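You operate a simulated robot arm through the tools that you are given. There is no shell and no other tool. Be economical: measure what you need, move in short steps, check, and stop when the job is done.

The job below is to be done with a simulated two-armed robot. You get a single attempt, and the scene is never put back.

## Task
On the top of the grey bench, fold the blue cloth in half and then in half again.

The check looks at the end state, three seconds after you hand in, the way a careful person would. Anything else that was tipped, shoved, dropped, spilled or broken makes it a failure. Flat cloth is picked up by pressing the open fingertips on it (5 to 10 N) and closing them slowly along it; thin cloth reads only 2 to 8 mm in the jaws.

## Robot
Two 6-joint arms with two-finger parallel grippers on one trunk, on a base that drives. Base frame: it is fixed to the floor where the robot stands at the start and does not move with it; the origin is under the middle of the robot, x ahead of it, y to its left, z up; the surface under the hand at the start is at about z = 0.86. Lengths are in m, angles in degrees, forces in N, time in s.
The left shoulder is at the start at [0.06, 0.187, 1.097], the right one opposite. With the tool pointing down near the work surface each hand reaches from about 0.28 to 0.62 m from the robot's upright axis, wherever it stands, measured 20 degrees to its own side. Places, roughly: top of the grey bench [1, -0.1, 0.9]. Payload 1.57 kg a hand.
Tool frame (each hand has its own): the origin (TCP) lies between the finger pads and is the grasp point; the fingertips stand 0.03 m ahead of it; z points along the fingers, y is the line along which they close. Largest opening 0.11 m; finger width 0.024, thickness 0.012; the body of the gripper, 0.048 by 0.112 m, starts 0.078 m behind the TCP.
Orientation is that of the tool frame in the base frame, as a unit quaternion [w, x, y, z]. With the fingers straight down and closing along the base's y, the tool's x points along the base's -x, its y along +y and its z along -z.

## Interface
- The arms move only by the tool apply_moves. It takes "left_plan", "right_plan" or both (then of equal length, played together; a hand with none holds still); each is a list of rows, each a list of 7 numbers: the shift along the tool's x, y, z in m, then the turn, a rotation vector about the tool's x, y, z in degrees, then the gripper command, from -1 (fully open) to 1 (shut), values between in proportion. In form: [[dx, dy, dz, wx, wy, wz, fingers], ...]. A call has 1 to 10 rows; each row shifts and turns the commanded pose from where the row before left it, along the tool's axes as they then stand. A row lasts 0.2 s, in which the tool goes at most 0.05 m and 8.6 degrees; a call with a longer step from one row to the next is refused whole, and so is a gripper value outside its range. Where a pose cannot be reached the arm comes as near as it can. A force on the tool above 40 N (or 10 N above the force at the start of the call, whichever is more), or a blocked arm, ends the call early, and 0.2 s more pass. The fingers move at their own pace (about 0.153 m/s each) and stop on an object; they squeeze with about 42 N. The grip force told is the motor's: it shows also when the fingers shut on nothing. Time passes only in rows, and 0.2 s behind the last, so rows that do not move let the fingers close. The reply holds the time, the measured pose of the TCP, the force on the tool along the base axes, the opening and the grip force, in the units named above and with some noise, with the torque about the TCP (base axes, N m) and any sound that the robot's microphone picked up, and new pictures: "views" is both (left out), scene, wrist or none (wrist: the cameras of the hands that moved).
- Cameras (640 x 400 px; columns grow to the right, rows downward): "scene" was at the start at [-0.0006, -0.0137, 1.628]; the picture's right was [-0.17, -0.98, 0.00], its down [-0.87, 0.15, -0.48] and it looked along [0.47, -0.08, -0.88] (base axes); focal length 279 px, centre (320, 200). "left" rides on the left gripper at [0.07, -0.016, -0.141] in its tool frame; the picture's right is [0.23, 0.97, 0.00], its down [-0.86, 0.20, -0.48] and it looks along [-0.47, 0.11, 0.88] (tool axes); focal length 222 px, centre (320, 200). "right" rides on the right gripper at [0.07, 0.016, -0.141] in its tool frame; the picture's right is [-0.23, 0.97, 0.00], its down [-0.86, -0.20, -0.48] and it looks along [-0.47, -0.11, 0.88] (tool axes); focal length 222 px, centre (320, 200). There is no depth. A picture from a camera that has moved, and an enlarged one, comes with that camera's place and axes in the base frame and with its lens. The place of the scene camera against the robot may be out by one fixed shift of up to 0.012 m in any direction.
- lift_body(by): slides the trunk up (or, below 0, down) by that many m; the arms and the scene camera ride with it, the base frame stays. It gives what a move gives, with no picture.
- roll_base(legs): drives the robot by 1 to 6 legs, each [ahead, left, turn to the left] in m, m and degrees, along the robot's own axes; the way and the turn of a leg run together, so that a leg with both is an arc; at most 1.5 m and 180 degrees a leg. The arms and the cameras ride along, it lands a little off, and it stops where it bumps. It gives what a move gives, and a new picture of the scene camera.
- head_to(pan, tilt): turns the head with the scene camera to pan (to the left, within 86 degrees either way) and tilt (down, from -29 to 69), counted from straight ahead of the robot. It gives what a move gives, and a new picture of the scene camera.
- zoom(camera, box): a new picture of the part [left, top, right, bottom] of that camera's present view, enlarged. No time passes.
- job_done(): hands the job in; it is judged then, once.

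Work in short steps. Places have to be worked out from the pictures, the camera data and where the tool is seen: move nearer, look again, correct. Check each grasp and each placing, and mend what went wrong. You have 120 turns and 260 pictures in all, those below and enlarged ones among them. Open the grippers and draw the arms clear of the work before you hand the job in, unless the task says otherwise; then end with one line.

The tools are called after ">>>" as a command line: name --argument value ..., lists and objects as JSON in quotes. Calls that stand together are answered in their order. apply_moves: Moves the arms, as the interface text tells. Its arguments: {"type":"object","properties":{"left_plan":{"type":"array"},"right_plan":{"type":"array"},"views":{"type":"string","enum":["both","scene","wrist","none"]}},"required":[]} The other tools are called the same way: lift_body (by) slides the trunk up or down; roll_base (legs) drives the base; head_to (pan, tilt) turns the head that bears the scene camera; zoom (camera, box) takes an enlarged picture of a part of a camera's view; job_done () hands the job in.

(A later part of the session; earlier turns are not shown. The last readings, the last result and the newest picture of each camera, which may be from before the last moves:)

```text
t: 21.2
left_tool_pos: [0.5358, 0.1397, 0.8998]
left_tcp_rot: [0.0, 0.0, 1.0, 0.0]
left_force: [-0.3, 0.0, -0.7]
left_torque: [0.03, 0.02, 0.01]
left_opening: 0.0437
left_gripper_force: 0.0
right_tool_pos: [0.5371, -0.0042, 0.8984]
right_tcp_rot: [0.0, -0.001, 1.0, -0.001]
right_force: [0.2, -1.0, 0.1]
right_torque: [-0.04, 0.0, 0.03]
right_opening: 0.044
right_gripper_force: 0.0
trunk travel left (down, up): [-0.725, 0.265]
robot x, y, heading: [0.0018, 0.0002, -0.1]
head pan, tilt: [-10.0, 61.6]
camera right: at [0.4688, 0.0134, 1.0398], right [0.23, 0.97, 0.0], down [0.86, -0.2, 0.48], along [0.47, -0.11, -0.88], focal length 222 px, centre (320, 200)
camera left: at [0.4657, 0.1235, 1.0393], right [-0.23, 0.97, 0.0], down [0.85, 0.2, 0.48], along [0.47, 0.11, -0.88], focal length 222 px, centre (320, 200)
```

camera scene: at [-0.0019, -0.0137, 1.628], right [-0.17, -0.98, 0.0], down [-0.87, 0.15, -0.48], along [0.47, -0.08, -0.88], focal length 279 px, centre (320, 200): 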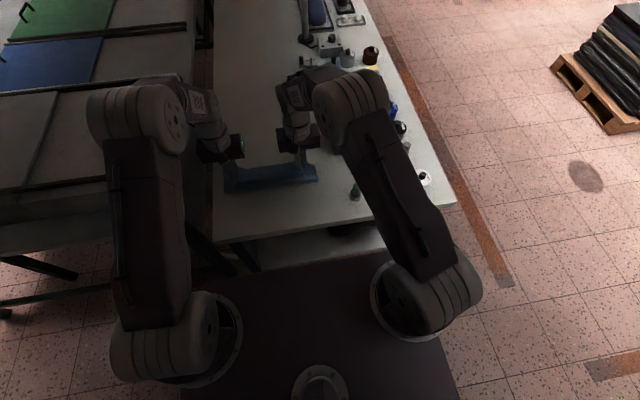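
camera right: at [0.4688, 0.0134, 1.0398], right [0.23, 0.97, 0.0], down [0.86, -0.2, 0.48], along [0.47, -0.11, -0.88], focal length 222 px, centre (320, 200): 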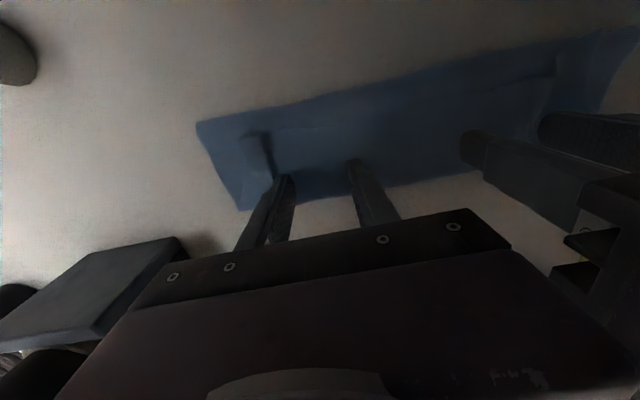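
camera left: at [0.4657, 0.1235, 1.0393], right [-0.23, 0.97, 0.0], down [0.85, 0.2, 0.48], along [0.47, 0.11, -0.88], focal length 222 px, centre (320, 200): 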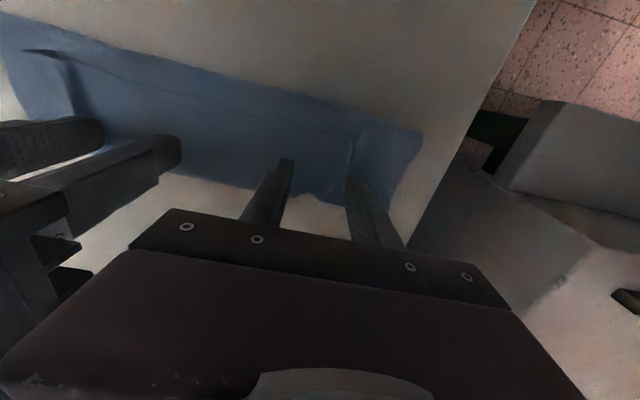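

Closer in, the strip spans x≈0.485–0.56 with the flap edge at about 0.50. I'll move back 25 mm and press down gently.

>>> apply_moves --left_plan '[[0.025, 0, 0, 0, 0, 0, 0.2], [0, 0, 0.004, 0, 0, 0, 0.2], [0, 0, 0.002, 0, 0, 0, 0.2], [0, 0, 0, 0, 0, 0, 0.2]]' --right_plan '[[0.025, 0, 0, 0, 0, 0, 0.2], [0, 0, 0.004, 0, 0, 0, 0.2], [0, 0, 0.002, 0, 0, 0, 0.2], [0, 0, 0, 0, 0, 0, 0.2]]' --views "wrist"

```text
t: 22.2
left_tool_pos: [0.5112, 0.1399, 0.8934]
left_tcp_rot: [0.001, 0.001, 1.0, 0.0]
left_force: [-0.6, -0.5, -0.4]
left_torque: [0.02, 0.01, -0.02]
left_opening: 0.044
left_gripper_force: 0.1
right_tool_pos: [0.5124, -0.0023, 0.8924]
right_tcp_rot: [0.001, 0.0, 1.0, -0.001]
right_force: [-0.3, 0.2, 2.8]
right_torque: [0.0, 0.06, -0.02]
right_opening: 0.0439
right_gripper_force: 0.1
trunk travel left (down, up): [-0.725, 0.265]
robot x, y, heading: [0.0007, 0.0015, -0.1]
head pan, tilt: [-10.0, 61.6]
camera right: at [0.444, 0.0147, 1.0337], right [0.23, 0.97, 0.0], down [0.86, -0.2, 0.48], along [0.47, -0.11, -0.88], focal length 222 px, centre (320, 200)
camera left: at [0.4406, 0.123, 1.0343], right [-0.23, 0.97, 0.0], down [0.85, 0.2, 0.48], along [0.47, 0.11, -0.88], focal length 222 px, centre (320, 200)
```

right: 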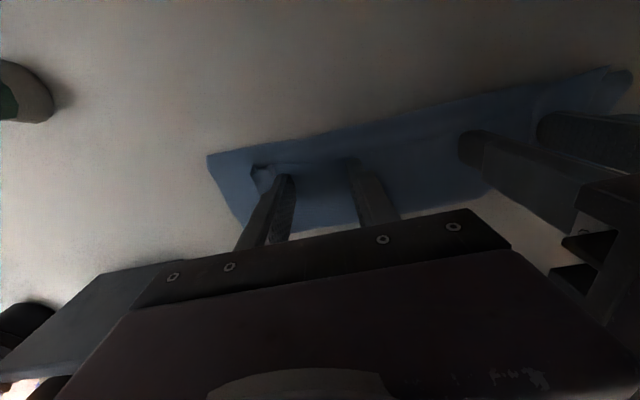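
left: 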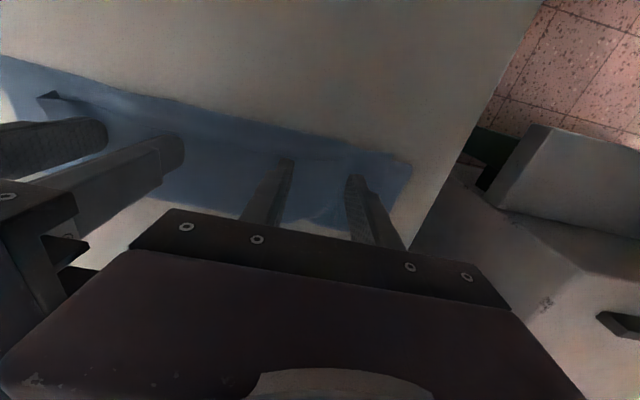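

The tips are at the flap's edge and the right is just touching at 3 N. I'll press both to about 8 N.

>>> apply_moves --left_plan '[[0, 0, 0.001, 0, 0, 0, 0.2], [0, 0, 0.0008, 0, 0, 0, 0.2], [0, 0, 0, 0, 0, 0, 0.2]]' --right_plan '[[0, 0, 0.0004, 0, 0, 0, 0.2], [0, 0, 0, 0, 0, 0, 0.2], [0, 0, 0, 0, 0, 0, 0.2]]' --views "none"

```text
t: 23.0
left_tool_pos: [0.5107, 0.1391, 0.8927]
left_tcp_rot: [0.0, 0.0, 1.0, 0.0]
left_force: [0.8, -0.6, 4.1]
left_torque: [0.06, -0.01, -0.03]
left_opening: 0.0441
left_gripper_force: 0.1
right_tool_pos: [0.5134, -0.0036, 0.892]
right_tcp_rot: [0.001, 0.0, 1.0, -0.001]
right_force: [0.3, 1.1, 3.6]
right_torque: [0.04, -0.03, 0.02]
right_opening: 0.0441
right_gripper_force: 0.0
trunk travel left (down, up): [-0.725, 0.265]
robot x, y, heading: [0.0014, 0.0003, 0.3]
head pan, tilt: [-10.0, 61.6]
```

>>> apply_moves --left_plan '[[0, 0, 0.0003, 0, 0, 0, 0.2], [0, 0, 0, 0, 0, 0, 0.3], [0, 0, 0, 0, 0, 0, 0.4], [0, 0, 0, 0, 0, 0, 0.5], [0, 0, 0, 0, 0, 0, 0.6], [0, 0, 0, 0, 0, 0, 0.7], [0, 0, 0, 0, 0, 0, 0.8], [0, 0, 0, 0, 0, 0, 0.9], [0, 0, 0, 0, 0, 0, 1], [0, 0, 0, 0, 0, 0, 1]]' --right_plan '[[0, 0, 0.0003, 0, 0, 0, 0.2], [0, 0, 0, 0, 0, 0, 0.3], [0, 0, 0, 0, 0, 0, 0.4], [0, 0, 0, 0, 0, 0, 0.5], [0, 0, 0, 0, 0, 0, 0.6], [0, 0, 0, 0, 0, 0, 0.7], [0, 0, 0, 0, 0, 0, 0.8], [0, 0, 0, 0, 0, 0, 0.9], [0, 0, 0, 0, 0, 0, 1], [0, 0, 0, 0, 0, 0, 1]]' --views "wrist"

```text
t: 25.2
left_tool_pos: [0.5096, 0.1388, 0.8924]
left_tcp_rot: [0.001, 0.0, 1.0, 0.0]
left_force: [0.5, -1.0, 10.7]
left_torque: [-0.02, 0.02, 0.0]
left_opening: 0.003
left_gripper_force: 24.4
right_tool_pos: [0.512, -0.0032, 0.8935]
right_tcp_rot: [0.0, 0.0, 1.0, -0.001]
right_force: [-0.5, 0.6, 0.3]
right_torque: [-0.03, 0.04, -0.05]
right_opening: 0.0
right_gripper_force: 21.0
trunk travel left (down, up): [-0.725, 0.265]
robot x, y, heading: [0.0001, 0.0014, -0.4]
head pan, tilt: [-10.0, 61.6]
camera right: at [0.4427, 0.0138, 1.0341], right [0.23, 0.97, 0.0], down [0.85, -0.2, 0.48], along [0.47, -0.11, -0.88], focal length 222 px, centre (320, 200)
camera left: at [0.4396, 0.1221, 1.033], right [-0.23, 0.97, 0.0], down [0.85, 0.2, 0.48], along [0.47, 0.11, -0.88], focal length 222 px, centre (320, 200)
```

right: 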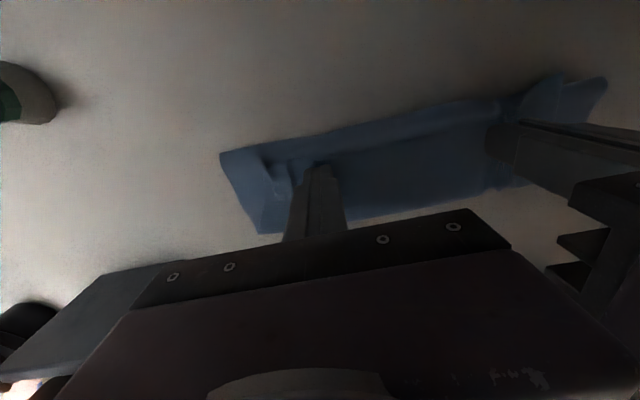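
left: 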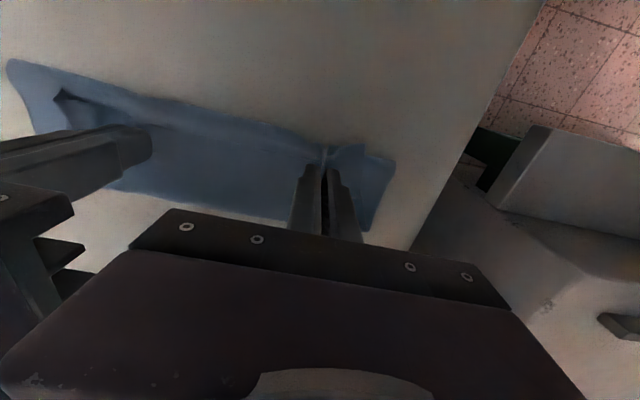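

The left holds but the right missed again. A stand-up bunch sits at about (0.50,-0.03), so I'll re-grip the right hand around it.

>>> apply_moves --right_plan '[[0, 0, -0.015, 0, 0, 0, 0.6], [0.004, -0.027, 0, 0, 0, 0, 0.1], [0, 0, 0.008, 0, 0, 0, 0.1], [0, 0, 0.0072, 0, 0, 0, 0.1], [0, 0, 0, 0, 0, 0, 0.1]]' --views "wrist"

```text
t: 26.4
left_tool_pos: [0.5094, 0.1383, 0.8934]
left_tcp_rot: [0.001, 0.0, 1.0, 0.001]
left_force: [1.0, 0.1, 11.7]
left_torque: [-0.01, -0.01, -0.01]
left_opening: 0.0034
left_gripper_force: 24.1
right_tool_pos: [0.5077, -0.0295, 0.8916]
right_tcp_rot: [0.001, 0.0, 1.0, -0.001]
right_force: [-0.4, 0.7, 1.5]
right_torque: [0.0, 0.02, 0.03]
right_opening: 0.0495
right_gripper_force: 0.0
trunk travel left (down, up): [-0.725, 0.265]
robot x, y, heading: [0.0005, -0.0034, -0.4]
head pan, tilt: [-10.0, 61.6]
camera right: at [0.4394, -0.013, 1.0337], right [0.23, 0.97, 0.0], down [0.85, -0.2, 0.48], along [0.47, -0.11, -0.88], focal length 222 px, centre (320, 200)
```

right: 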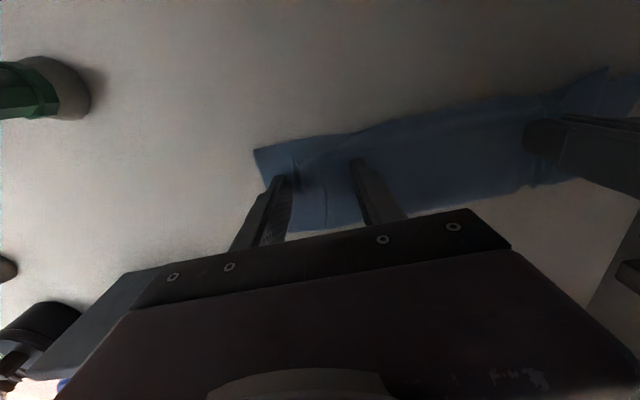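

>>> apply_moves --right_plan '[[0, 0, 0.0007, 0, 0, 0, 0.1], [0, 0, 0, 0, 0, 0, 0.25], [0, 0, 0, 0, 0, 0, 0.4], [0, 0, 0, 0, 0, 0, 0.55], [0, 0, 0, 0, 0, 0, 0.7], [0, 0, 0, 0, 0, 0, 0.85], [0, 0, 0, 0, 0, 0, 1], [0, 0, 0, 0, 0, 0, 1]]' --views "wrist"

```text
t: 28.2
left_tool_pos: [0.5085, 0.139, 0.8918]
left_tcp_rot: [0.001, 0.0, 1.0, 0.0]
left_force: [1.9, -5.2, 9.9]
left_torque: [-0.13, -0.01, 0.0]
left_opening: 0.0034
left_gripper_force: 23.9
right_tool_pos: [0.5087, -0.03, 0.8916]
right_tcp_rot: [0.001, 0.0, 1.0, -0.001]
right_force: [1.1, 5.9, 6.6]
right_torque: [0.21, -0.04, -0.01]
right_opening: 0.0034
right_gripper_force: 25.0
trunk travel left (down, up): [-0.725, 0.265]
robot x, y, heading: [-0.0028, 0.0017, 0.2]
head pan, tilt: [-10.0, 61.6]
camera right: at [0.4393, -0.0128, 1.0334], right [0.23, 0.97, 0.0], down [0.85, -0.2, 0.48], along [0.47, -0.11, -0.88], focal length 222 px, centre (320, 200)
```

right: 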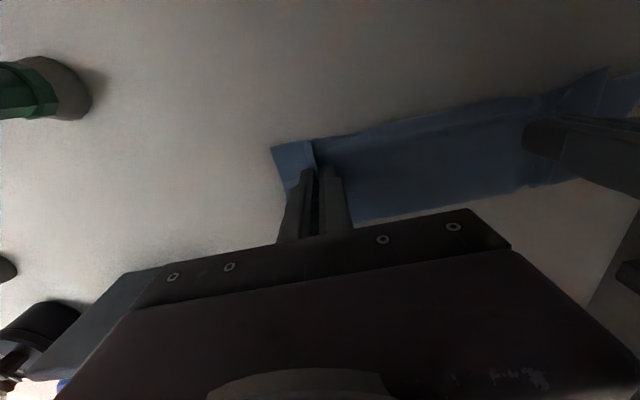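

Both are holding at 3.4 mm. I'll lift straight up and look at what hangs.

>>> apply_moves --left_plan '[[0, -0.001, -0.02, 0, 0, 0, 1], [0.01, 0, -0.03, 0, 0, 0, 1], [0.01, 0, -0.03, 0, 0, 0, 1], [0.01, 0, -0.02, 0, 0, 0, 1], [0, 0, 0, 0, 0, 0, 1]]' --right_plan '[[0, 0.001, -0.02, 0, 0, 0, 1], [0.01, 0, -0.03, 0, 0, 0, 1], [0.01, 0, -0.03, 0, 0, 0, 1], [0.01, 0, -0.02, 0, 0, 0, 1], [0, 0, 0, 0, 0, 0, 1]]' --views "wrist"

>>> zoom --camera "scene" --box '[200, 110, 360, 240]'

```text
t: 29.4
left_tool_pos: [0.4812, 0.1383, 0.9913]
left_tcp_rot: [0.0, 0.0, 1.0, 0.0]
left_force: [0.9, -2.6, 0.2]
left_torque: [-0.09, 0.02, 0.0]
left_opening: 0.0029
left_gripper_force: 25.1
right_tool_pos: [0.4778, -0.0293, 0.9913]
right_tcp_rot: [-0.001, 0.0, 1.0, -0.001]
right_force: [0.6, 3.1, -0.5]
right_torque: [0.12, 0.02, 0.01]
right_opening: 0.0035
right_gripper_force: 24.2
trunk travel left (down, up): [-0.725, 0.265]
robot x, y, heading: [-0.0025, 0.0008, -0.2]
head pan, tilt: [-10.0, 61.6]
camera right: at [0.4107, -0.0123, 1.1335], right [0.23, 0.97, 0.0], down [0.86, -0.2, 0.48], along [0.47, -0.11, -0.88], focal length 222 px, centre (320, 200)
camera left: at [0.4111, 0.122, 1.1315], right [-0.23, 0.97, 0.0], down [0.86, 0.2, 0.48], along [0.47, 0.11, -0.88], focal length 222 px, centre (320, 200)
```

right: 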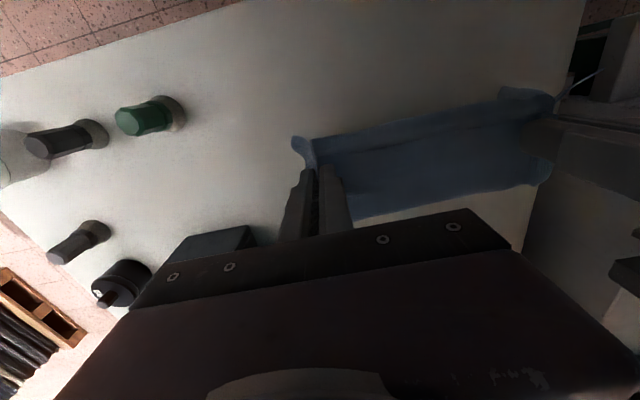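
left: 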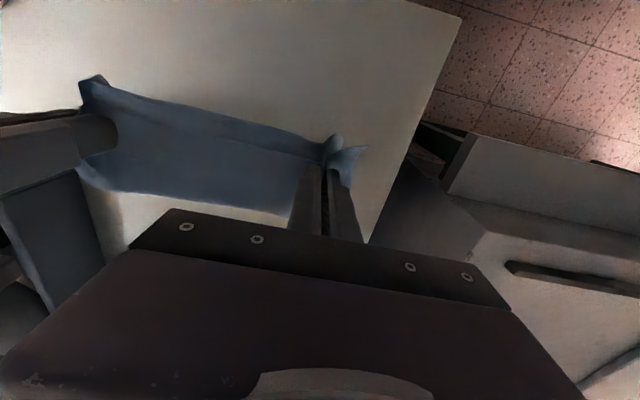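

```text
3.08 times, centred on (280, 175) of scene
camera zoom: at [0.0, -0.0137, 1.6279], right [-0.17, -0.98, 0.0], down [-0.87, 0.15, -0.48], along [0.47, -0.08, -0.88], focal length 860 px, centre (443, 277)
```

zoom: 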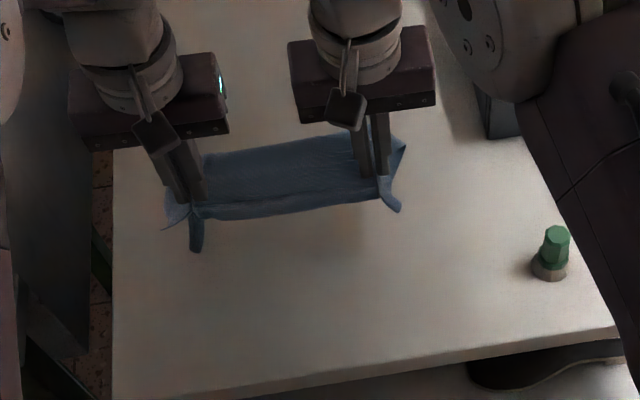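

The lift brought several layers together. I'll raise further and inspect what hangs to plan the unfolding.

>>> apply_moves --left_plan '[[0.015, 0, -0.04, 0, 0, 0, 1], [0.015, 0, -0.04, 0, 0, 0, 1], [0.015, 0, -0.03, 0, 0, 0, 1], [0, 0, 0, 0, 0, 0, 1]]' --right_plan '[[0.015, 0, -0.04, 0, 0, 0, 1], [0.015, 0, -0.04, 0, 0, 0, 1], [0.015, 0, -0.03, 0, 0, 0, 1], [0, 0, 0, 0, 0, 0, 1]]' --views "wrist"

>>> zoom --camera "scene" --box '[210, 120, 340, 220]'

```text
t: 30.4
left_tool_pos: [0.4386, 0.1397, 1.1027]
left_tcp_rot: [0.0, -0.001, 1.0, 0.001]
left_force: [-0.3, -4.0, -0.2]
left_torque: [-0.09, 0.0, 0.03]
left_opening: 0.0033
left_gripper_force: 24.0
right_tool_pos: [0.435, -0.03, 1.1011]
right_tcp_rot: [0.0, 0.0, 1.0, 0.0]
right_force: [-0.6, 5.3, 0.4]
right_torque: [0.15, 0.01, -0.01]
right_opening: 0.0034
right_gripper_force: 24.6
trunk travel left (down, up): [-0.725, 0.265]
robot x, y, heading: [-0.0013, -0.0005, 0.1]
head pan, tilt: [-10.0, 61.6]
camera right: at [0.3661, -0.0124, 1.242], right [0.23, 0.97, 0.0], down [0.86, -0.2, 0.48], along [0.47, -0.11, -0.88], focal length 222 px, centre (320, 200)
camera left: at [0.3684, 0.1226, 1.2438], right [-0.23, 0.97, 0.0], down [0.86, 0.2, 0.48], along [0.47, 0.11, -0.88], focal length 222 px, centre (320, 200)
```

right: 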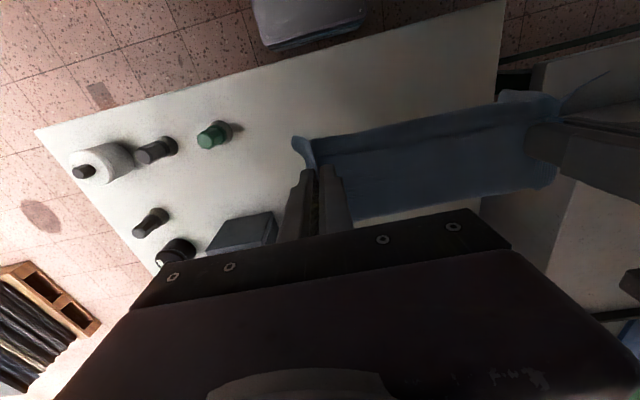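
left: 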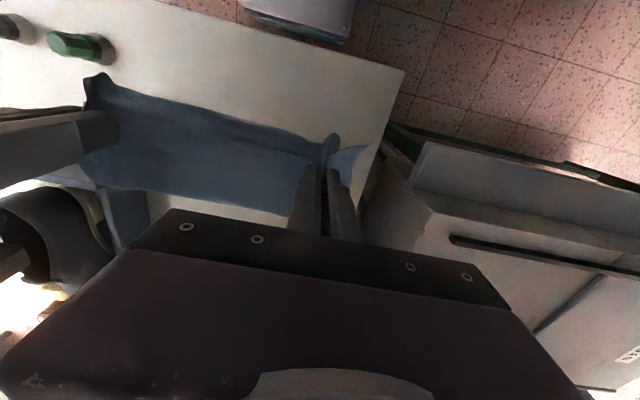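

```text
4.00 times, centred on (275, 170) of scene
camera zoom: at [0.0, -0.0137, 1.6279], right [-0.17, -0.98, 0.0], down [-0.87, 0.15, -0.48], along [0.47, -0.08, -0.88], focal length 1118 px, centre (500, 320)
```

zoom: 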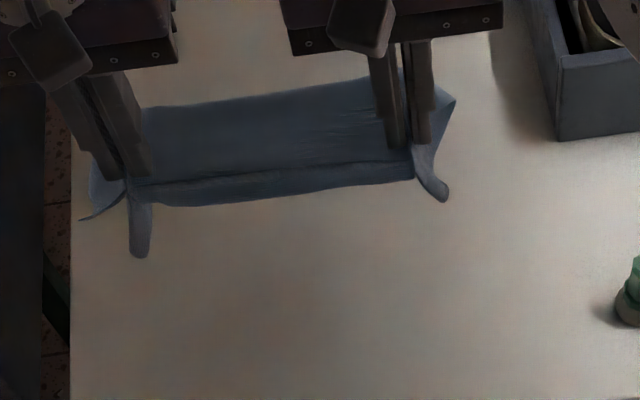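

The whole folded strip is in the air, stiff and reaching forward from the hands. I'll lay it down nearer the robot at x≈0.40, release it, and then pick it up by the far ridge so gravity unfolds it.

>>> apply_moves --left_plan '[[0.007, 0, 0.041, 0, 0, 0, 1], [0.007, 0, 0.041, 0, 0, 0, 1], [0.007, 0, 0.041, 0, 0, 0, 1], [0.007, 0, 0.041, 0, 0, 0, 1], [0.007, 0, 0.039, 0, 0, 0, 1], [0.003, 0, 0.003, 0, 0, 0, 0.8], [0, 0, 0, 0, 0, 0, 0.5], [0, 0, -0.02, 0, 0, 0, 0.4], [0.02, 0.03, -0.03, 0, 0, 0, 0.4], [0.02, 0.03, -0.03, 0, 0, 0, 0.4]]' --right_plan '[[0.007, 0, 0.041, 0, 0, 0, 1], [0.007, 0, 0.041, 0, 0, 0, 1], [0.007, 0, 0.041, 0, 0, 0, 1], [0.007, 0, 0.041, 0, 0, 0, 1], [0.007, 0, 0.039, 0, 0, 0, 1], [0.003, 0, 0.003, 0, 0, 0, 0.8], [0, 0, 0, 0, 0, 0, 0.5], [0, 0, -0.02, 0, 0, 0, 0.4], [0.02, -0.03, -0.03, 0, 0, 0, 0.4], [0.02, -0.03, -0.03, 0, 0, 0, 0.4]]' --views "wrist"

>>> zoom --camera "scene" --box '[220, 150, 340, 230]'

```text
t: 32.6
left_tool_pos: [0.3553, 0.1983, 0.9747]
left_tcp_rot: [0.0, -0.001, 1.0, 0.001]
left_force: [-0.4, 0.2, -1.1]
left_torque: [0.0, 0.0, 0.02]
left_opening: 0.0329
left_gripper_force: 0.1
right_tool_pos: [0.354, -0.0872, 0.9778]
right_tcp_rot: [0.002, 0.0, 1.0, -0.001]
right_force: [-1.0, -0.8, 0.2]
right_torque: [-0.01, -0.05, -0.02]
right_opening: 0.033
right_gripper_force: 0.0
trunk travel left (down, up): [-0.725, 0.265]
robot x, y, heading: [0.0041, -0.0026, -0.1]
head pan, tilt: [-10.0, 61.6]
camera right: at [0.2846, -0.0711, 1.119], right [0.23, 0.97, 0.0], down [0.85, -0.2, 0.48], along [0.47, -0.11, -0.88], focal length 222 px, centre (320, 200)
camera left: at [0.2855, 0.1821, 1.1152], right [-0.23, 0.97, 0.0], down [0.85, 0.2, 0.48], along [0.47, 0.11, -0.88], focal length 222 px, centre (320, 200)
```

right: 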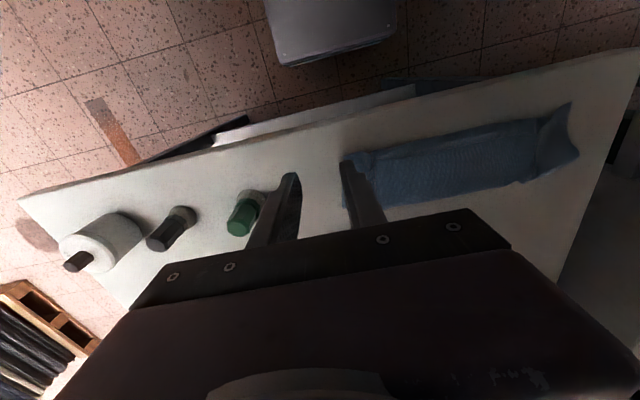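
left: 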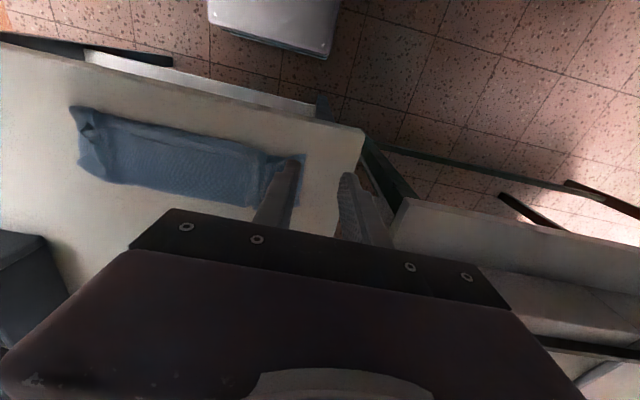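

```text
5.00 times, centred on (280, 190) of scene
camera zoom: at [-0.0043, -0.014, 1.6279], right [-0.17, -0.98, 0.0], down [-0.87, 0.15, -0.48], along [0.47, -0.08, -0.88], focal length 1397 px, centre (520, 250)
```

zoom: 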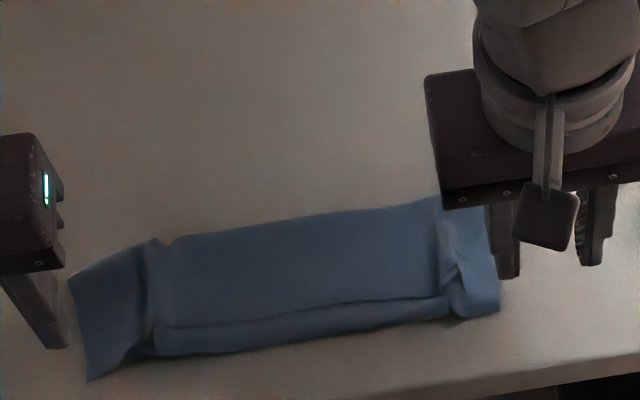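

The strip now spans x≈0.372–0.45. Before picking the ridge I'll zoom in on the layers on its far side.

>>> zoom --camera "left" --box '[60, 95, 310, 220]'

>>> zoom --camera "right" --box '[340, 90, 600, 220]'

```text
2.56 times, centred on (185, 158) of left
camera zoom: at [0.2855, 0.1821, 1.1152], right [-0.23, 0.97, 0.0], down [0.85, 0.2, 0.48], along [0.47, 0.11, -0.88], focal length 569 px, centre (666, 309)
```

zoom: 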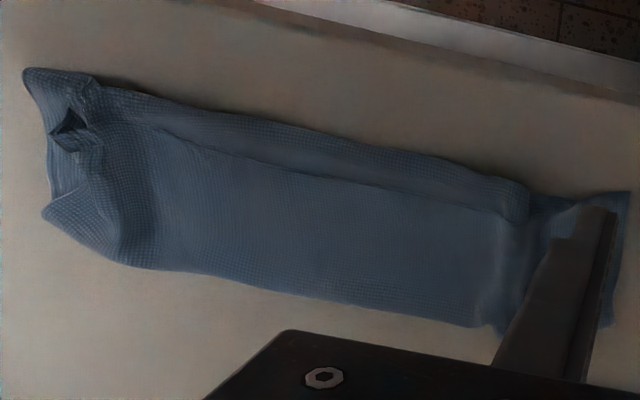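

```text
2.46 times, centred on (470, 155) of right
camera zoom: at [0.2846, -0.0711, 1.119], right [0.23, 0.97, 0.0], down [0.85, -0.2, 0.48], along [0.47, -0.11, -0.88], focal length 547 px, centre (-49, 311)
```

zoom: 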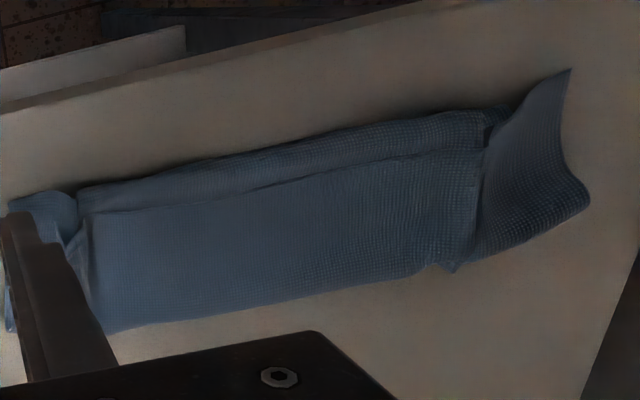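

I'll yaw both hands 90° with the cameras outward, so the fingers close along x and can straddle the far ridge. This is also the better grip for the later folds, since the pinch itself becomes the crease.

>>> apply_moves --left_plan '[[0, 0, -0.003, 0, 0, 8.5, 0.2], [0, 0, 0, 0, 0, 8.5, 0.2], [0, 0, 0, 0, 0, 8.5, 0.2], [0, 0, 0, 0, 0, 8.5, 0.2], [0, 0, 0, 0, 0, 8.5, 0.2], [0, 0, 0, 0, 0, 8.5, 0.2], [0, 0, 0, 0, 0, 8.5, 0.2], [0, 0, 0, 0, 0, 8.5, 0.2], [0, 0, 0, 0, 0, 8.5, 0.2], [0, 0, 0, 0, 0, 8.5, 0.2]]' --right_plan '[[0, 0, -0.003, 0, 0, -8.5, 0.2], [0, 0, 0, 0, 0, -8.5, 0.2], [0, 0, 0, 0, 0, -8.5, 0.2], [0, 0, 0, 0, 0, -8.5, 0.2], [0, 0, 0, 0, 0, -8.5, 0.2], [0, 0, 0, 0, 0, -8.5, 0.2], [0, 0, 0, 0, 0, -8.5, 0.2], [0, 0, 0, 0, 0, -8.5, 0.2], [0, 0, 0, 0, 0, -8.5, 0.2], [0, 0, 0, 0, 0, -8.5, 0.2]]' --views "wrist"

```text
t: 34.8
left_tool_pos: [0.3584, 0.1977, 0.9784]
left_tcp_rot: [0.0, 0.676, 0.737, 0.0]
left_force: [-0.2, -0.6, -0.5]
left_torque: [0.01, 0.02, 0.0]
left_opening: 0.044
left_gripper_force: 0.0
right_tool_pos: [0.3554, -0.0892, 0.9768]
right_tcp_rot: [0.0, -0.677, 0.736, 0.0]
right_force: [-0.3, -0.9, 0.9]
right_torque: [0.02, -0.01, 0.01]
right_opening: 0.0439
right_gripper_force: 0.1
trunk travel left (down, up): [-0.725, 0.265]
robot x, y, heading: [-0.001, -0.0003, 0.2]
head pan, tilt: [-10.0, 61.6]
camera right: at [0.3349, -0.1559, 1.1191], right [-0.95, 0.31, 0.0], down [0.27, 0.84, 0.48], along [0.15, 0.45, -0.88], focal length 222 px, centre (320, 200)
camera left: at [0.3355, 0.2663, 1.1189], right [0.95, 0.31, 0.0], down [0.27, -0.84, 0.48], along [0.15, -0.46, -0.88], focal length 222 px, centre (320, 200)
```

right: 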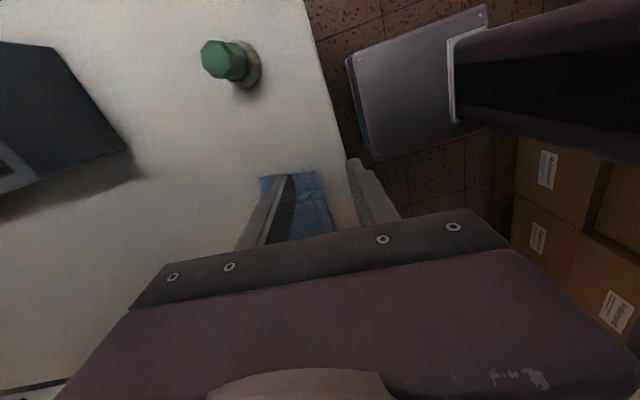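
left: 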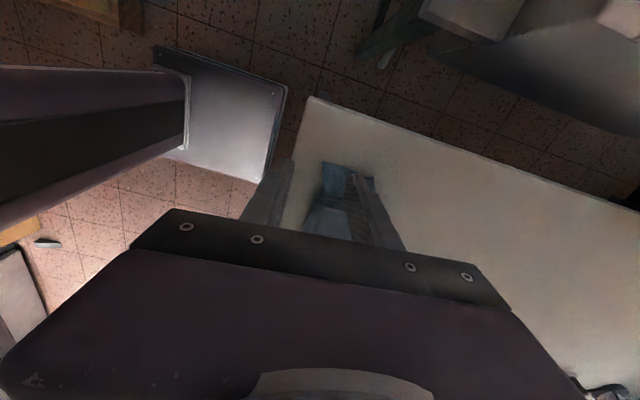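

Yaw works. I'll finish the last 5° and hover both hands over the ridge at x≈0.45, y≈0.11 and -0.01.

>>> apply_moves --left_plan '[[0, 0, 0, 0, 0, 5, 0.2], [-0.0293, 0.03, 0.0177, 0, 0, 0, 0.2], [-0.0293, 0.03, 0.0177, 0, 0, 0, 0.2], [-0.0293, 0.03, 0.0177, 0, 0, 0, 0.2], [0, 0, 0.018, 0, 0, 0, 0.2], [0, 0, 0.003, 0, 0, 0, 0.2]]' --right_plan '[[0, 0, 0, 0, 0, -5, 0.2], [-0.0263, -0.0308, 0.0177, 0, 0, 0, 0.2], [-0.0263, -0.0308, 0.0177, 0, 0, 0, 0.2], [-0.0263, -0.0308, 0.0177, 0, 0, 0, 0.2], [0, 0, 0.018, 0, 0, 0, 0.2], [0, 0, 0.003, 0, 0, 0, 0.2]]' --views "wrist"

>>> zoom --camera "scene" --box '[220, 150, 340, 230]'

```text
t: 36.2
left_tool_pos: [0.4474, 0.1109, 0.9031]
left_tcp_rot: [0.001, 0.707, 0.707, 0.0]
left_force: [0.4, -0.2, -0.4]
left_torque: [0.01, -0.01, 0.01]
left_opening: 0.0438
left_gripper_force: 0.0
right_tool_pos: [0.4468, -0.011, 0.9029]
right_tcp_rot: [0.0, 0.707, -0.707, 0.0]
right_force: [-0.8, -0.1, -0.3]
right_torque: [-0.01, 0.02, -0.02]
right_opening: 0.0438
right_gripper_force: 0.0
trunk travel left (down, up): [-0.725, 0.265]
robot x, y, heading: [0.0032, -0.0017, 0.1]
head pan, tilt: [-10.0, 61.6]
camera right: at [0.4318, -0.0795, 1.0446], right [-0.97, 0.23, 0.0], down [0.2, 0.86, 0.48], along [0.11, 0.46, -0.88], focal length 222 px, centre (320, 200)
camera left: at [0.4314, 0.1801, 1.0435], right [0.97, 0.23, 0.0], down [0.2, -0.86, 0.48], along [0.11, -0.47, -0.88], focal length 222 px, centre (320, 200)
```

right: 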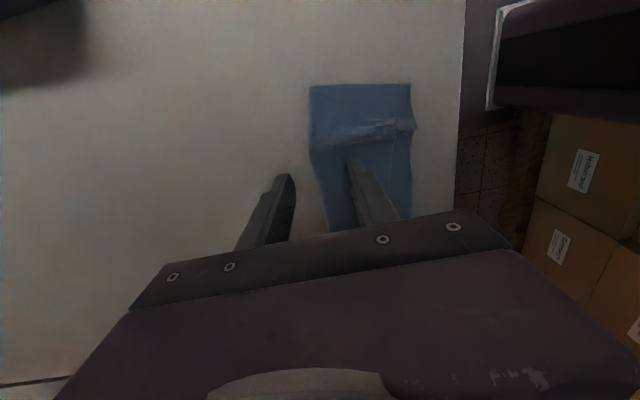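
left: 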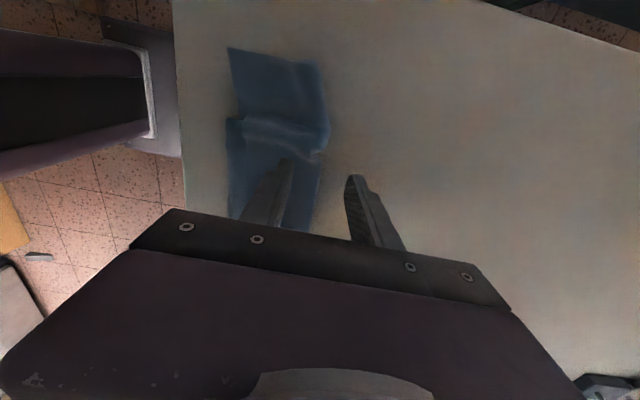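

```text
5.00 times, centred on (280, 190) of scene
camera zoom: at [-0.0012, -0.0138, 1.628], right [-0.17, -0.98, 0.0], down [-0.87, 0.15, -0.48], along [0.47, -0.08, -0.88], focal length 1397 px, centre (520, 250)
```

zoom: 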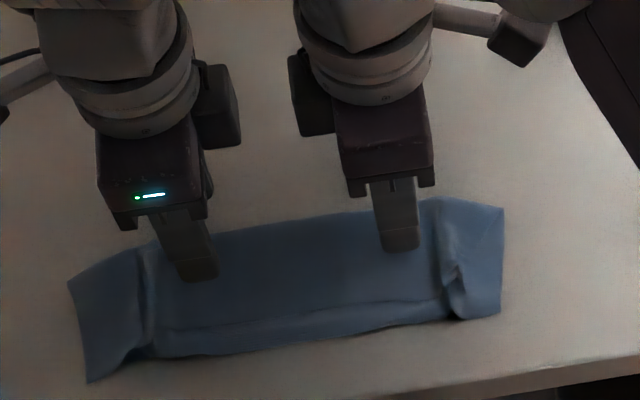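

The ridge is at x≈0.445 and the fingers straddle it. I'll descend in small steps to a light contact.

>>> apply_moves --left_plan '[[0, 0, 0.006, 0, 0, 0, 0.2], [0, 0, 0.003, 0, 0, 0, 0.2], [0, 0, 0, 0, 0, 0, 0.2]]' --right_plan '[[0, 0, 0.006, 0, 0, 0, 0.2], [0, 0, 0.003, 0, 0, 0, 0.2], [0, 0, 0, 0, 0, 0, 0.2]]' --views "none"

```text
t: 37.0
left_tool_pos: [0.4463, 0.109, 0.8934]
left_tcp_rot: [0.0, 0.707, 0.707, 0.0]
left_force: [0.8, 0.0, 0.2]
left_torque: [0.02, 0.01, -0.01]
left_opening: 0.0442
left_gripper_force: 0.0
right_tool_pos: [0.4465, -0.0104, 0.8946]
right_tcp_rot: [0.0, -0.707, 0.707, -0.001]
right_force: [-0.2, -0.1, 0.8]
right_torque: [0.0, -0.01, 0.01]
right_opening: 0.044
right_gripper_force: 0.0
trunk travel left (down, up): [-0.725, 0.265]
robot x, y, heading: [0.0, 0.0023, -0.2]
head pan, tilt: [-10.0, 61.6]
```

>>> apply_moves --left_plan '[[0, 0, 0.0008, 0, 0, 0, 0.2], [0, 0, 0.0005, 0, 0, 0, 0.2], [0, 0, 0, 0, 0, 0, 0.2]]' --right_plan '[[0, 0, 0.0008, 0, 0, 0, 0.2], [0, 0, 0.0005, 0, 0, 0, 0.2], [0, 0, 0, 0, 0, 0, 0.2]]' --views "none"

```text
t: 37.8
left_tool_pos: [0.447, 0.11, 0.8932]
left_tcp_rot: [-0.001, 0.707, 0.707, 0.001]
left_force: [-0.2, -0.3, 0.2]
left_torque: [0.02, 0.02, -0.01]
left_opening: 0.0439
left_gripper_force: 0.0
right_tool_pos: [0.448, -0.0113, 0.893]
right_tcp_rot: [0.001, 0.707, -0.707, 0.001]
right_force: [0.2, 0.5, 0.6]
right_torque: [0.0, -0.03, -0.02]
right_opening: 0.044
right_gripper_force: 0.0
trunk travel left (down, up): [-0.725, 0.265]
robot x, y, heading: [-0.0028, 0.0028, -0.3]
head pan, tilt: [-10.0, 61.6]
```

>>> apply_moves --left_plan '[[0, 0, 0.0006, 0, 0, 0, 0.2], [0, 0, 0.0005, 0, 0, 0, 0.2], [0, 0, 0, 0, 0, 0, 0.2]]' --right_plan '[[0, 0, 0.0006, 0, 0, 0, 0.2], [0, 0, 0.0005, 0, 0, 0, 0.2], [0, 0, 0, 0, 0, 0, 0.2]]' --views "none"

```text
t: 38.6
left_tool_pos: [0.4484, 0.1106, 0.8915]
left_tcp_rot: [0.0, 0.707, 0.707, 0.0]
left_force: [1.3, 0.6, 4.2]
left_torque: [0.05, 0.13, -0.03]
left_opening: 0.0439
left_gripper_force: 0.1
right_tool_pos: [0.448, -0.0089, 0.8918]
right_tcp_rot: [0.0, 0.707, -0.707, 0.001]
right_force: [0.2, -0.2, 0.0]
right_torque: [0.0, 0.04, 0.0]
right_opening: 0.0441
right_gripper_force: 0.1
trunk travel left (down, up): [-0.725, 0.265]
robot x, y, heading: [0.0005, -0.0004, 0.2]
head pan, tilt: [-10.0, 61.6]
```

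>>> apply_moves --left_plan '[[0, 0, 0, 0, 0, 0, 0.2], [0, 0, 0, 0, 0, 0, 0.2], [0, 0, 0, 0, 0, 0, 0.35], [0, 0, 0, 0, 0, 0, 0.5], [0, 0, 0, 0, 0, 0, 0.6], [0, 0, 0, 0, 0, 0, 0.7], [0, 0, 0, 0, 0, 0, 0.8], [0, 0, 0, 0, 0, 0, 0.9], [0, 0, 0, 0, 0, 0, 1], [0, 0, 0, 0, 0, 0, 1]]' --right_plan '[[0, 0, 0.0005, 0, 0, 0, 0.2], [0, 0, 0.0003, 0, 0, 0, 0.2], [0, 0, 0, 0, 0, 0, 0.35], [0, 0, 0, 0, 0, 0, 0.5], [0, 0, 0, 0, 0, 0, 0.6], [0, 0, 0, 0, 0, 0, 0.7], [0, 0, 0, 0, 0, 0, 0.8], [0, 0, 0, 0, 0, 0, 0.9], [0, 0, 0, 0, 0, 0, 1], [0, 0, 0, 0, 0, 0, 1]]' --views "wrist"

```text
t: 40.8
left_tool_pos: [0.4469, 0.11, 0.8927]
left_tcp_rot: [0.0, 0.707, 0.707, 0.0]
left_force: [0.3, -1.4, 5.8]
left_torque: [-0.01, 0.07, 0.01]
left_opening: 0.0019
left_gripper_force: 24.1
right_tool_pos: [0.4478, -0.0105, 0.892]
right_tcp_rot: [0.0, 0.708, -0.706, 0.001]
right_force: [0.4, 1.9, 3.3]
right_torque: [0.05, 0.01, 0.01]
right_opening: 0.002
right_gripper_force: 23.0
trunk travel left (down, up): [-0.725, 0.265]
robot x, y, heading: [-0.0018, 0.0004, -0.1]
head pan, tilt: [-10.0, 61.6]
camera right: at [0.432, -0.0787, 1.0337], right [-0.97, 0.23, 0.0], down [0.2, 0.86, 0.48], along [0.11, 0.46, -0.88], focal length 222 px, centre (320, 200)
camera left: at [0.4304, 0.1795, 1.0336], right [0.97, 0.23, 0.0], down [0.2, -0.86, 0.48], along [0.11, -0.47, -0.88], focal length 222 px, centre (320, 200)
```

right: 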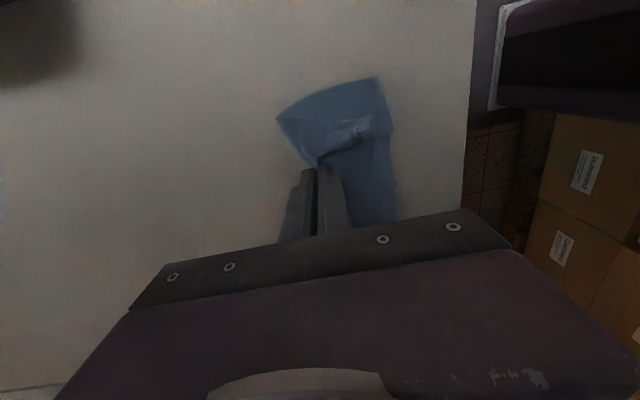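
left: 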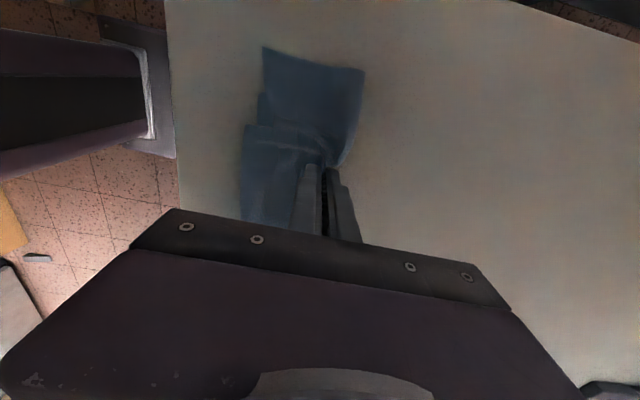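

Both grasps read 2 mm, which means two layers: the ridge only. I'll lift high to let the rest hang and unfold.

>>> apply_moves --left_plan '[[0, 0, -0.02, 0, 0, 0, 1], [0, 0, -0.035, 0, 0, 0, 1], [0, 0, -0.04, 0, 0, 0, 1], [0, 0, -0.04, 0, 0, 0, 1], [0, 0, -0.04, 0, 0, 0, 1], [0, 0, -0.04, 0, 0, 0, 1], [0, 0, 0, 0, 0, 0, 1], [0, 0, 0, 0, 0, 0, 1]]' --right_plan '[[0, 0, -0.02, 0, 0, 0, 1], [0, 0, -0.035, 0, 0, 0, 1], [0, 0, -0.04, 0, 0, 0, 1], [0, 0, -0.04, 0, 0, 0, 1], [0, 0, -0.04, 0, 0, 0, 1], [0, 0, -0.04, 0, 0, 0, 1], [0, 0, 0, 0, 0, 0, 1], [0, 0, 0, 0, 0, 0, 1]]' --views "wrist"

>>> zoom --camera "scene" --box '[200, 110, 360, 230]'

```text
t: 42.6
left_tool_pos: [0.4483, 0.1118, 1.1071]
left_tcp_rot: [0.001, 0.707, 0.707, 0.0]
left_force: [0.9, -2.8, -1.9]
left_torque: [-0.04, -0.02, 0.0]
left_opening: 0.002
left_gripper_force: 23.5
right_tool_pos: [0.4509, -0.012, 1.1055]
right_tcp_rot: [-0.001, -0.707, 0.707, 0.0]
right_force: [0.1, 2.0, -0.3]
right_torque: [0.07, 0.0, -0.01]
right_opening: 0.0022
right_gripper_force: 23.8
trunk travel left (down, up): [-0.725, 0.265]
robot x, y, heading: [0.0, -0.0013, -0.2]
head pan, tilt: [-10.0, 61.6]
camera right: at [0.4351, -0.08, 1.2472], right [-0.97, 0.23, 0.0], down [0.2, 0.86, 0.48], along [0.11, 0.46, -0.88], focal length 222 px, centre (320, 200)
camera left: at [0.4322, 0.1806, 1.2488], right [0.97, 0.23, 0.0], down [0.2, -0.86, 0.48], along [0.11, -0.47, -0.88], focal length 222 px, centre (320, 200)
```

right: 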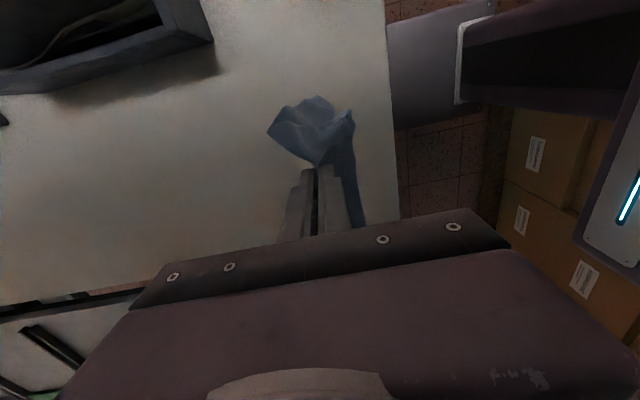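
left: 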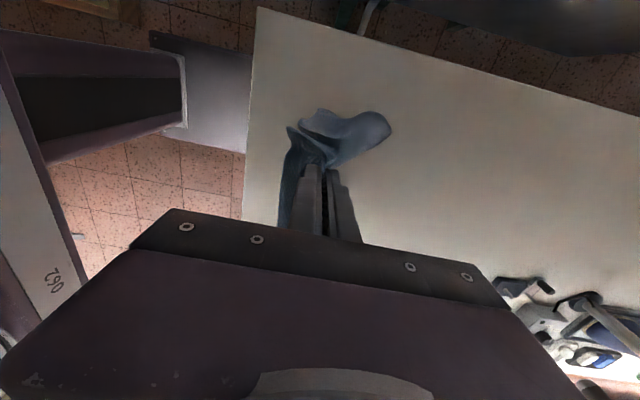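

```text
3.33 times, centred on (280, 170) of scene
camera zoom: at [-0.0006, -0.0137, 1.628], right [-0.17, -0.98, 0.0], down [-0.87, 0.15, -0.48], along [0.47, -0.08, -0.88], focal length 931 px, centre (453, 300)
```

zoom: 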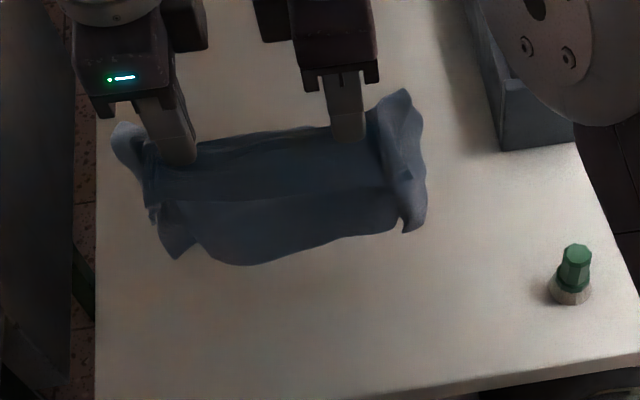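

The cloth has unfolded, hanging as a short leg (about 0.07) on my side and a long leg (about 0.155) behind. I'll lay the long leg out forward by lowering while moving back, and stop with the hands just above flap height.

>>> apply_moves --left_plan '[[0, 0.031, 0.0153, 0, 0, 0, 1], [0, 0.031, 0.0153, 0, 0, 0, 1], [0, 0.031, 0.0153, 0, 0, 0, 1], [0, 0, 0, 0, 0, 0, 1], [0, -0.026, 0.019, 0, 0, 0, 1], [0, -0.026, 0.019, 0, 0, 0, 1], [0, -0.026, 0.019, 0, 0, 0, 1], [0, -0.026, 0.019, 0, 0, 0, 1], [0, -0.026, 0.019, 0, 0, 0, 1], [0, 0, 0, 0, 0, 0, 1]]' --right_plan '[[0, -0.031, 0.0153, 0, 0, 0, 1], [0, -0.031, 0.0153, 0, 0, 0, 1], [0, -0.031, 0.0153, 0, 0, 0, 1], [0, 0, 0, 0, 0, 0, 1], [0, 0.026, 0.019, 0, 0, 0, 1], [0, 0.026, 0.019, 0, 0, 0, 1], [0, 0.026, 0.019, 0, 0, 0, 1], [0, 0.026, 0.019, 0, 0, 0, 1], [0, 0.026, 0.019, 0, 0, 0, 1], [0, 0, 0, 0, 0, 0, 1]]' --views "wrist"

>>> zoom --camera "scene" --box '[200, 110, 360, 230]'

```text
t: 44.8
left_tool_pos: [0.4103, 0.1124, 0.9665]
left_tcp_rot: [0.0, 0.707, 0.707, 0.0]
left_force: [-0.2, -1.3, -0.1]
left_torque: [-0.03, -0.05, 0.01]
left_opening: 0.0021
left_gripper_force: 23.6
right_tool_pos: [0.4104, -0.0097, 0.9652]
right_tcp_rot: [0.0, -0.707, 0.707, 0.0]
right_force: [0.7, 0.4, 0.3]
right_torque: [0.05, 0.02, 0.01]
right_opening: 0.0018
right_gripper_force: 23.8
trunk travel left (down, up): [-0.725, 0.265]
robot x, y, heading: [-0.0019, 0.0019, 0.2]
head pan, tilt: [-10.0, 61.6]
camera right: at [0.3952, -0.0772, 1.1065], right [-0.97, 0.23, 0.0], down [0.2, 0.86, 0.48], along [0.11, 0.46, -0.88], focal length 222 px, centre (320, 200)
camera left: at [0.3937, 0.1815, 1.1069], right [0.97, 0.23, 0.0], down [0.2, -0.86, 0.48], along [0.11, -0.47, -0.88], focal length 222 px, centre (320, 200)
```

right: 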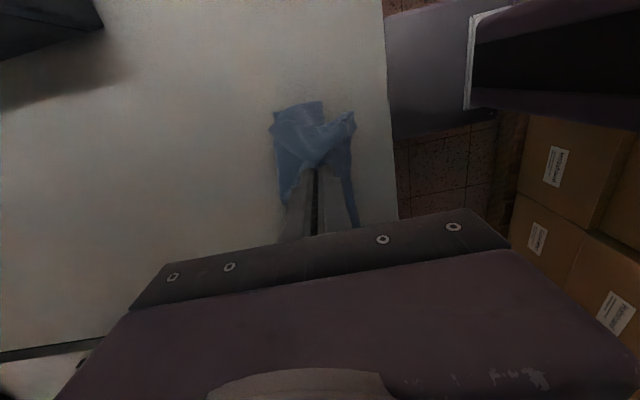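
left: 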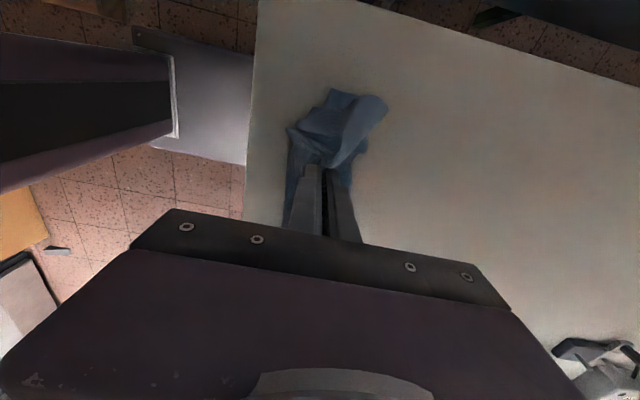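

```text
3.33 times, centred on (280, 170) of scene
camera zoom: at [-0.0002, -0.0138, 1.628], right [-0.17, -0.98, 0.0], down [-0.87, 0.15, -0.48], along [0.47, -0.08, -0.88], focal length 931 px, centre (453, 300)
```

zoom: 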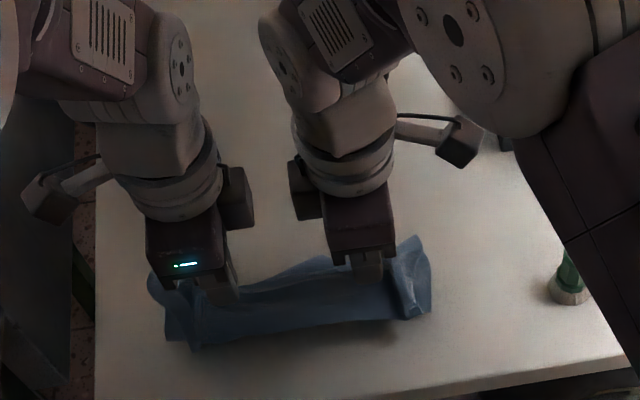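

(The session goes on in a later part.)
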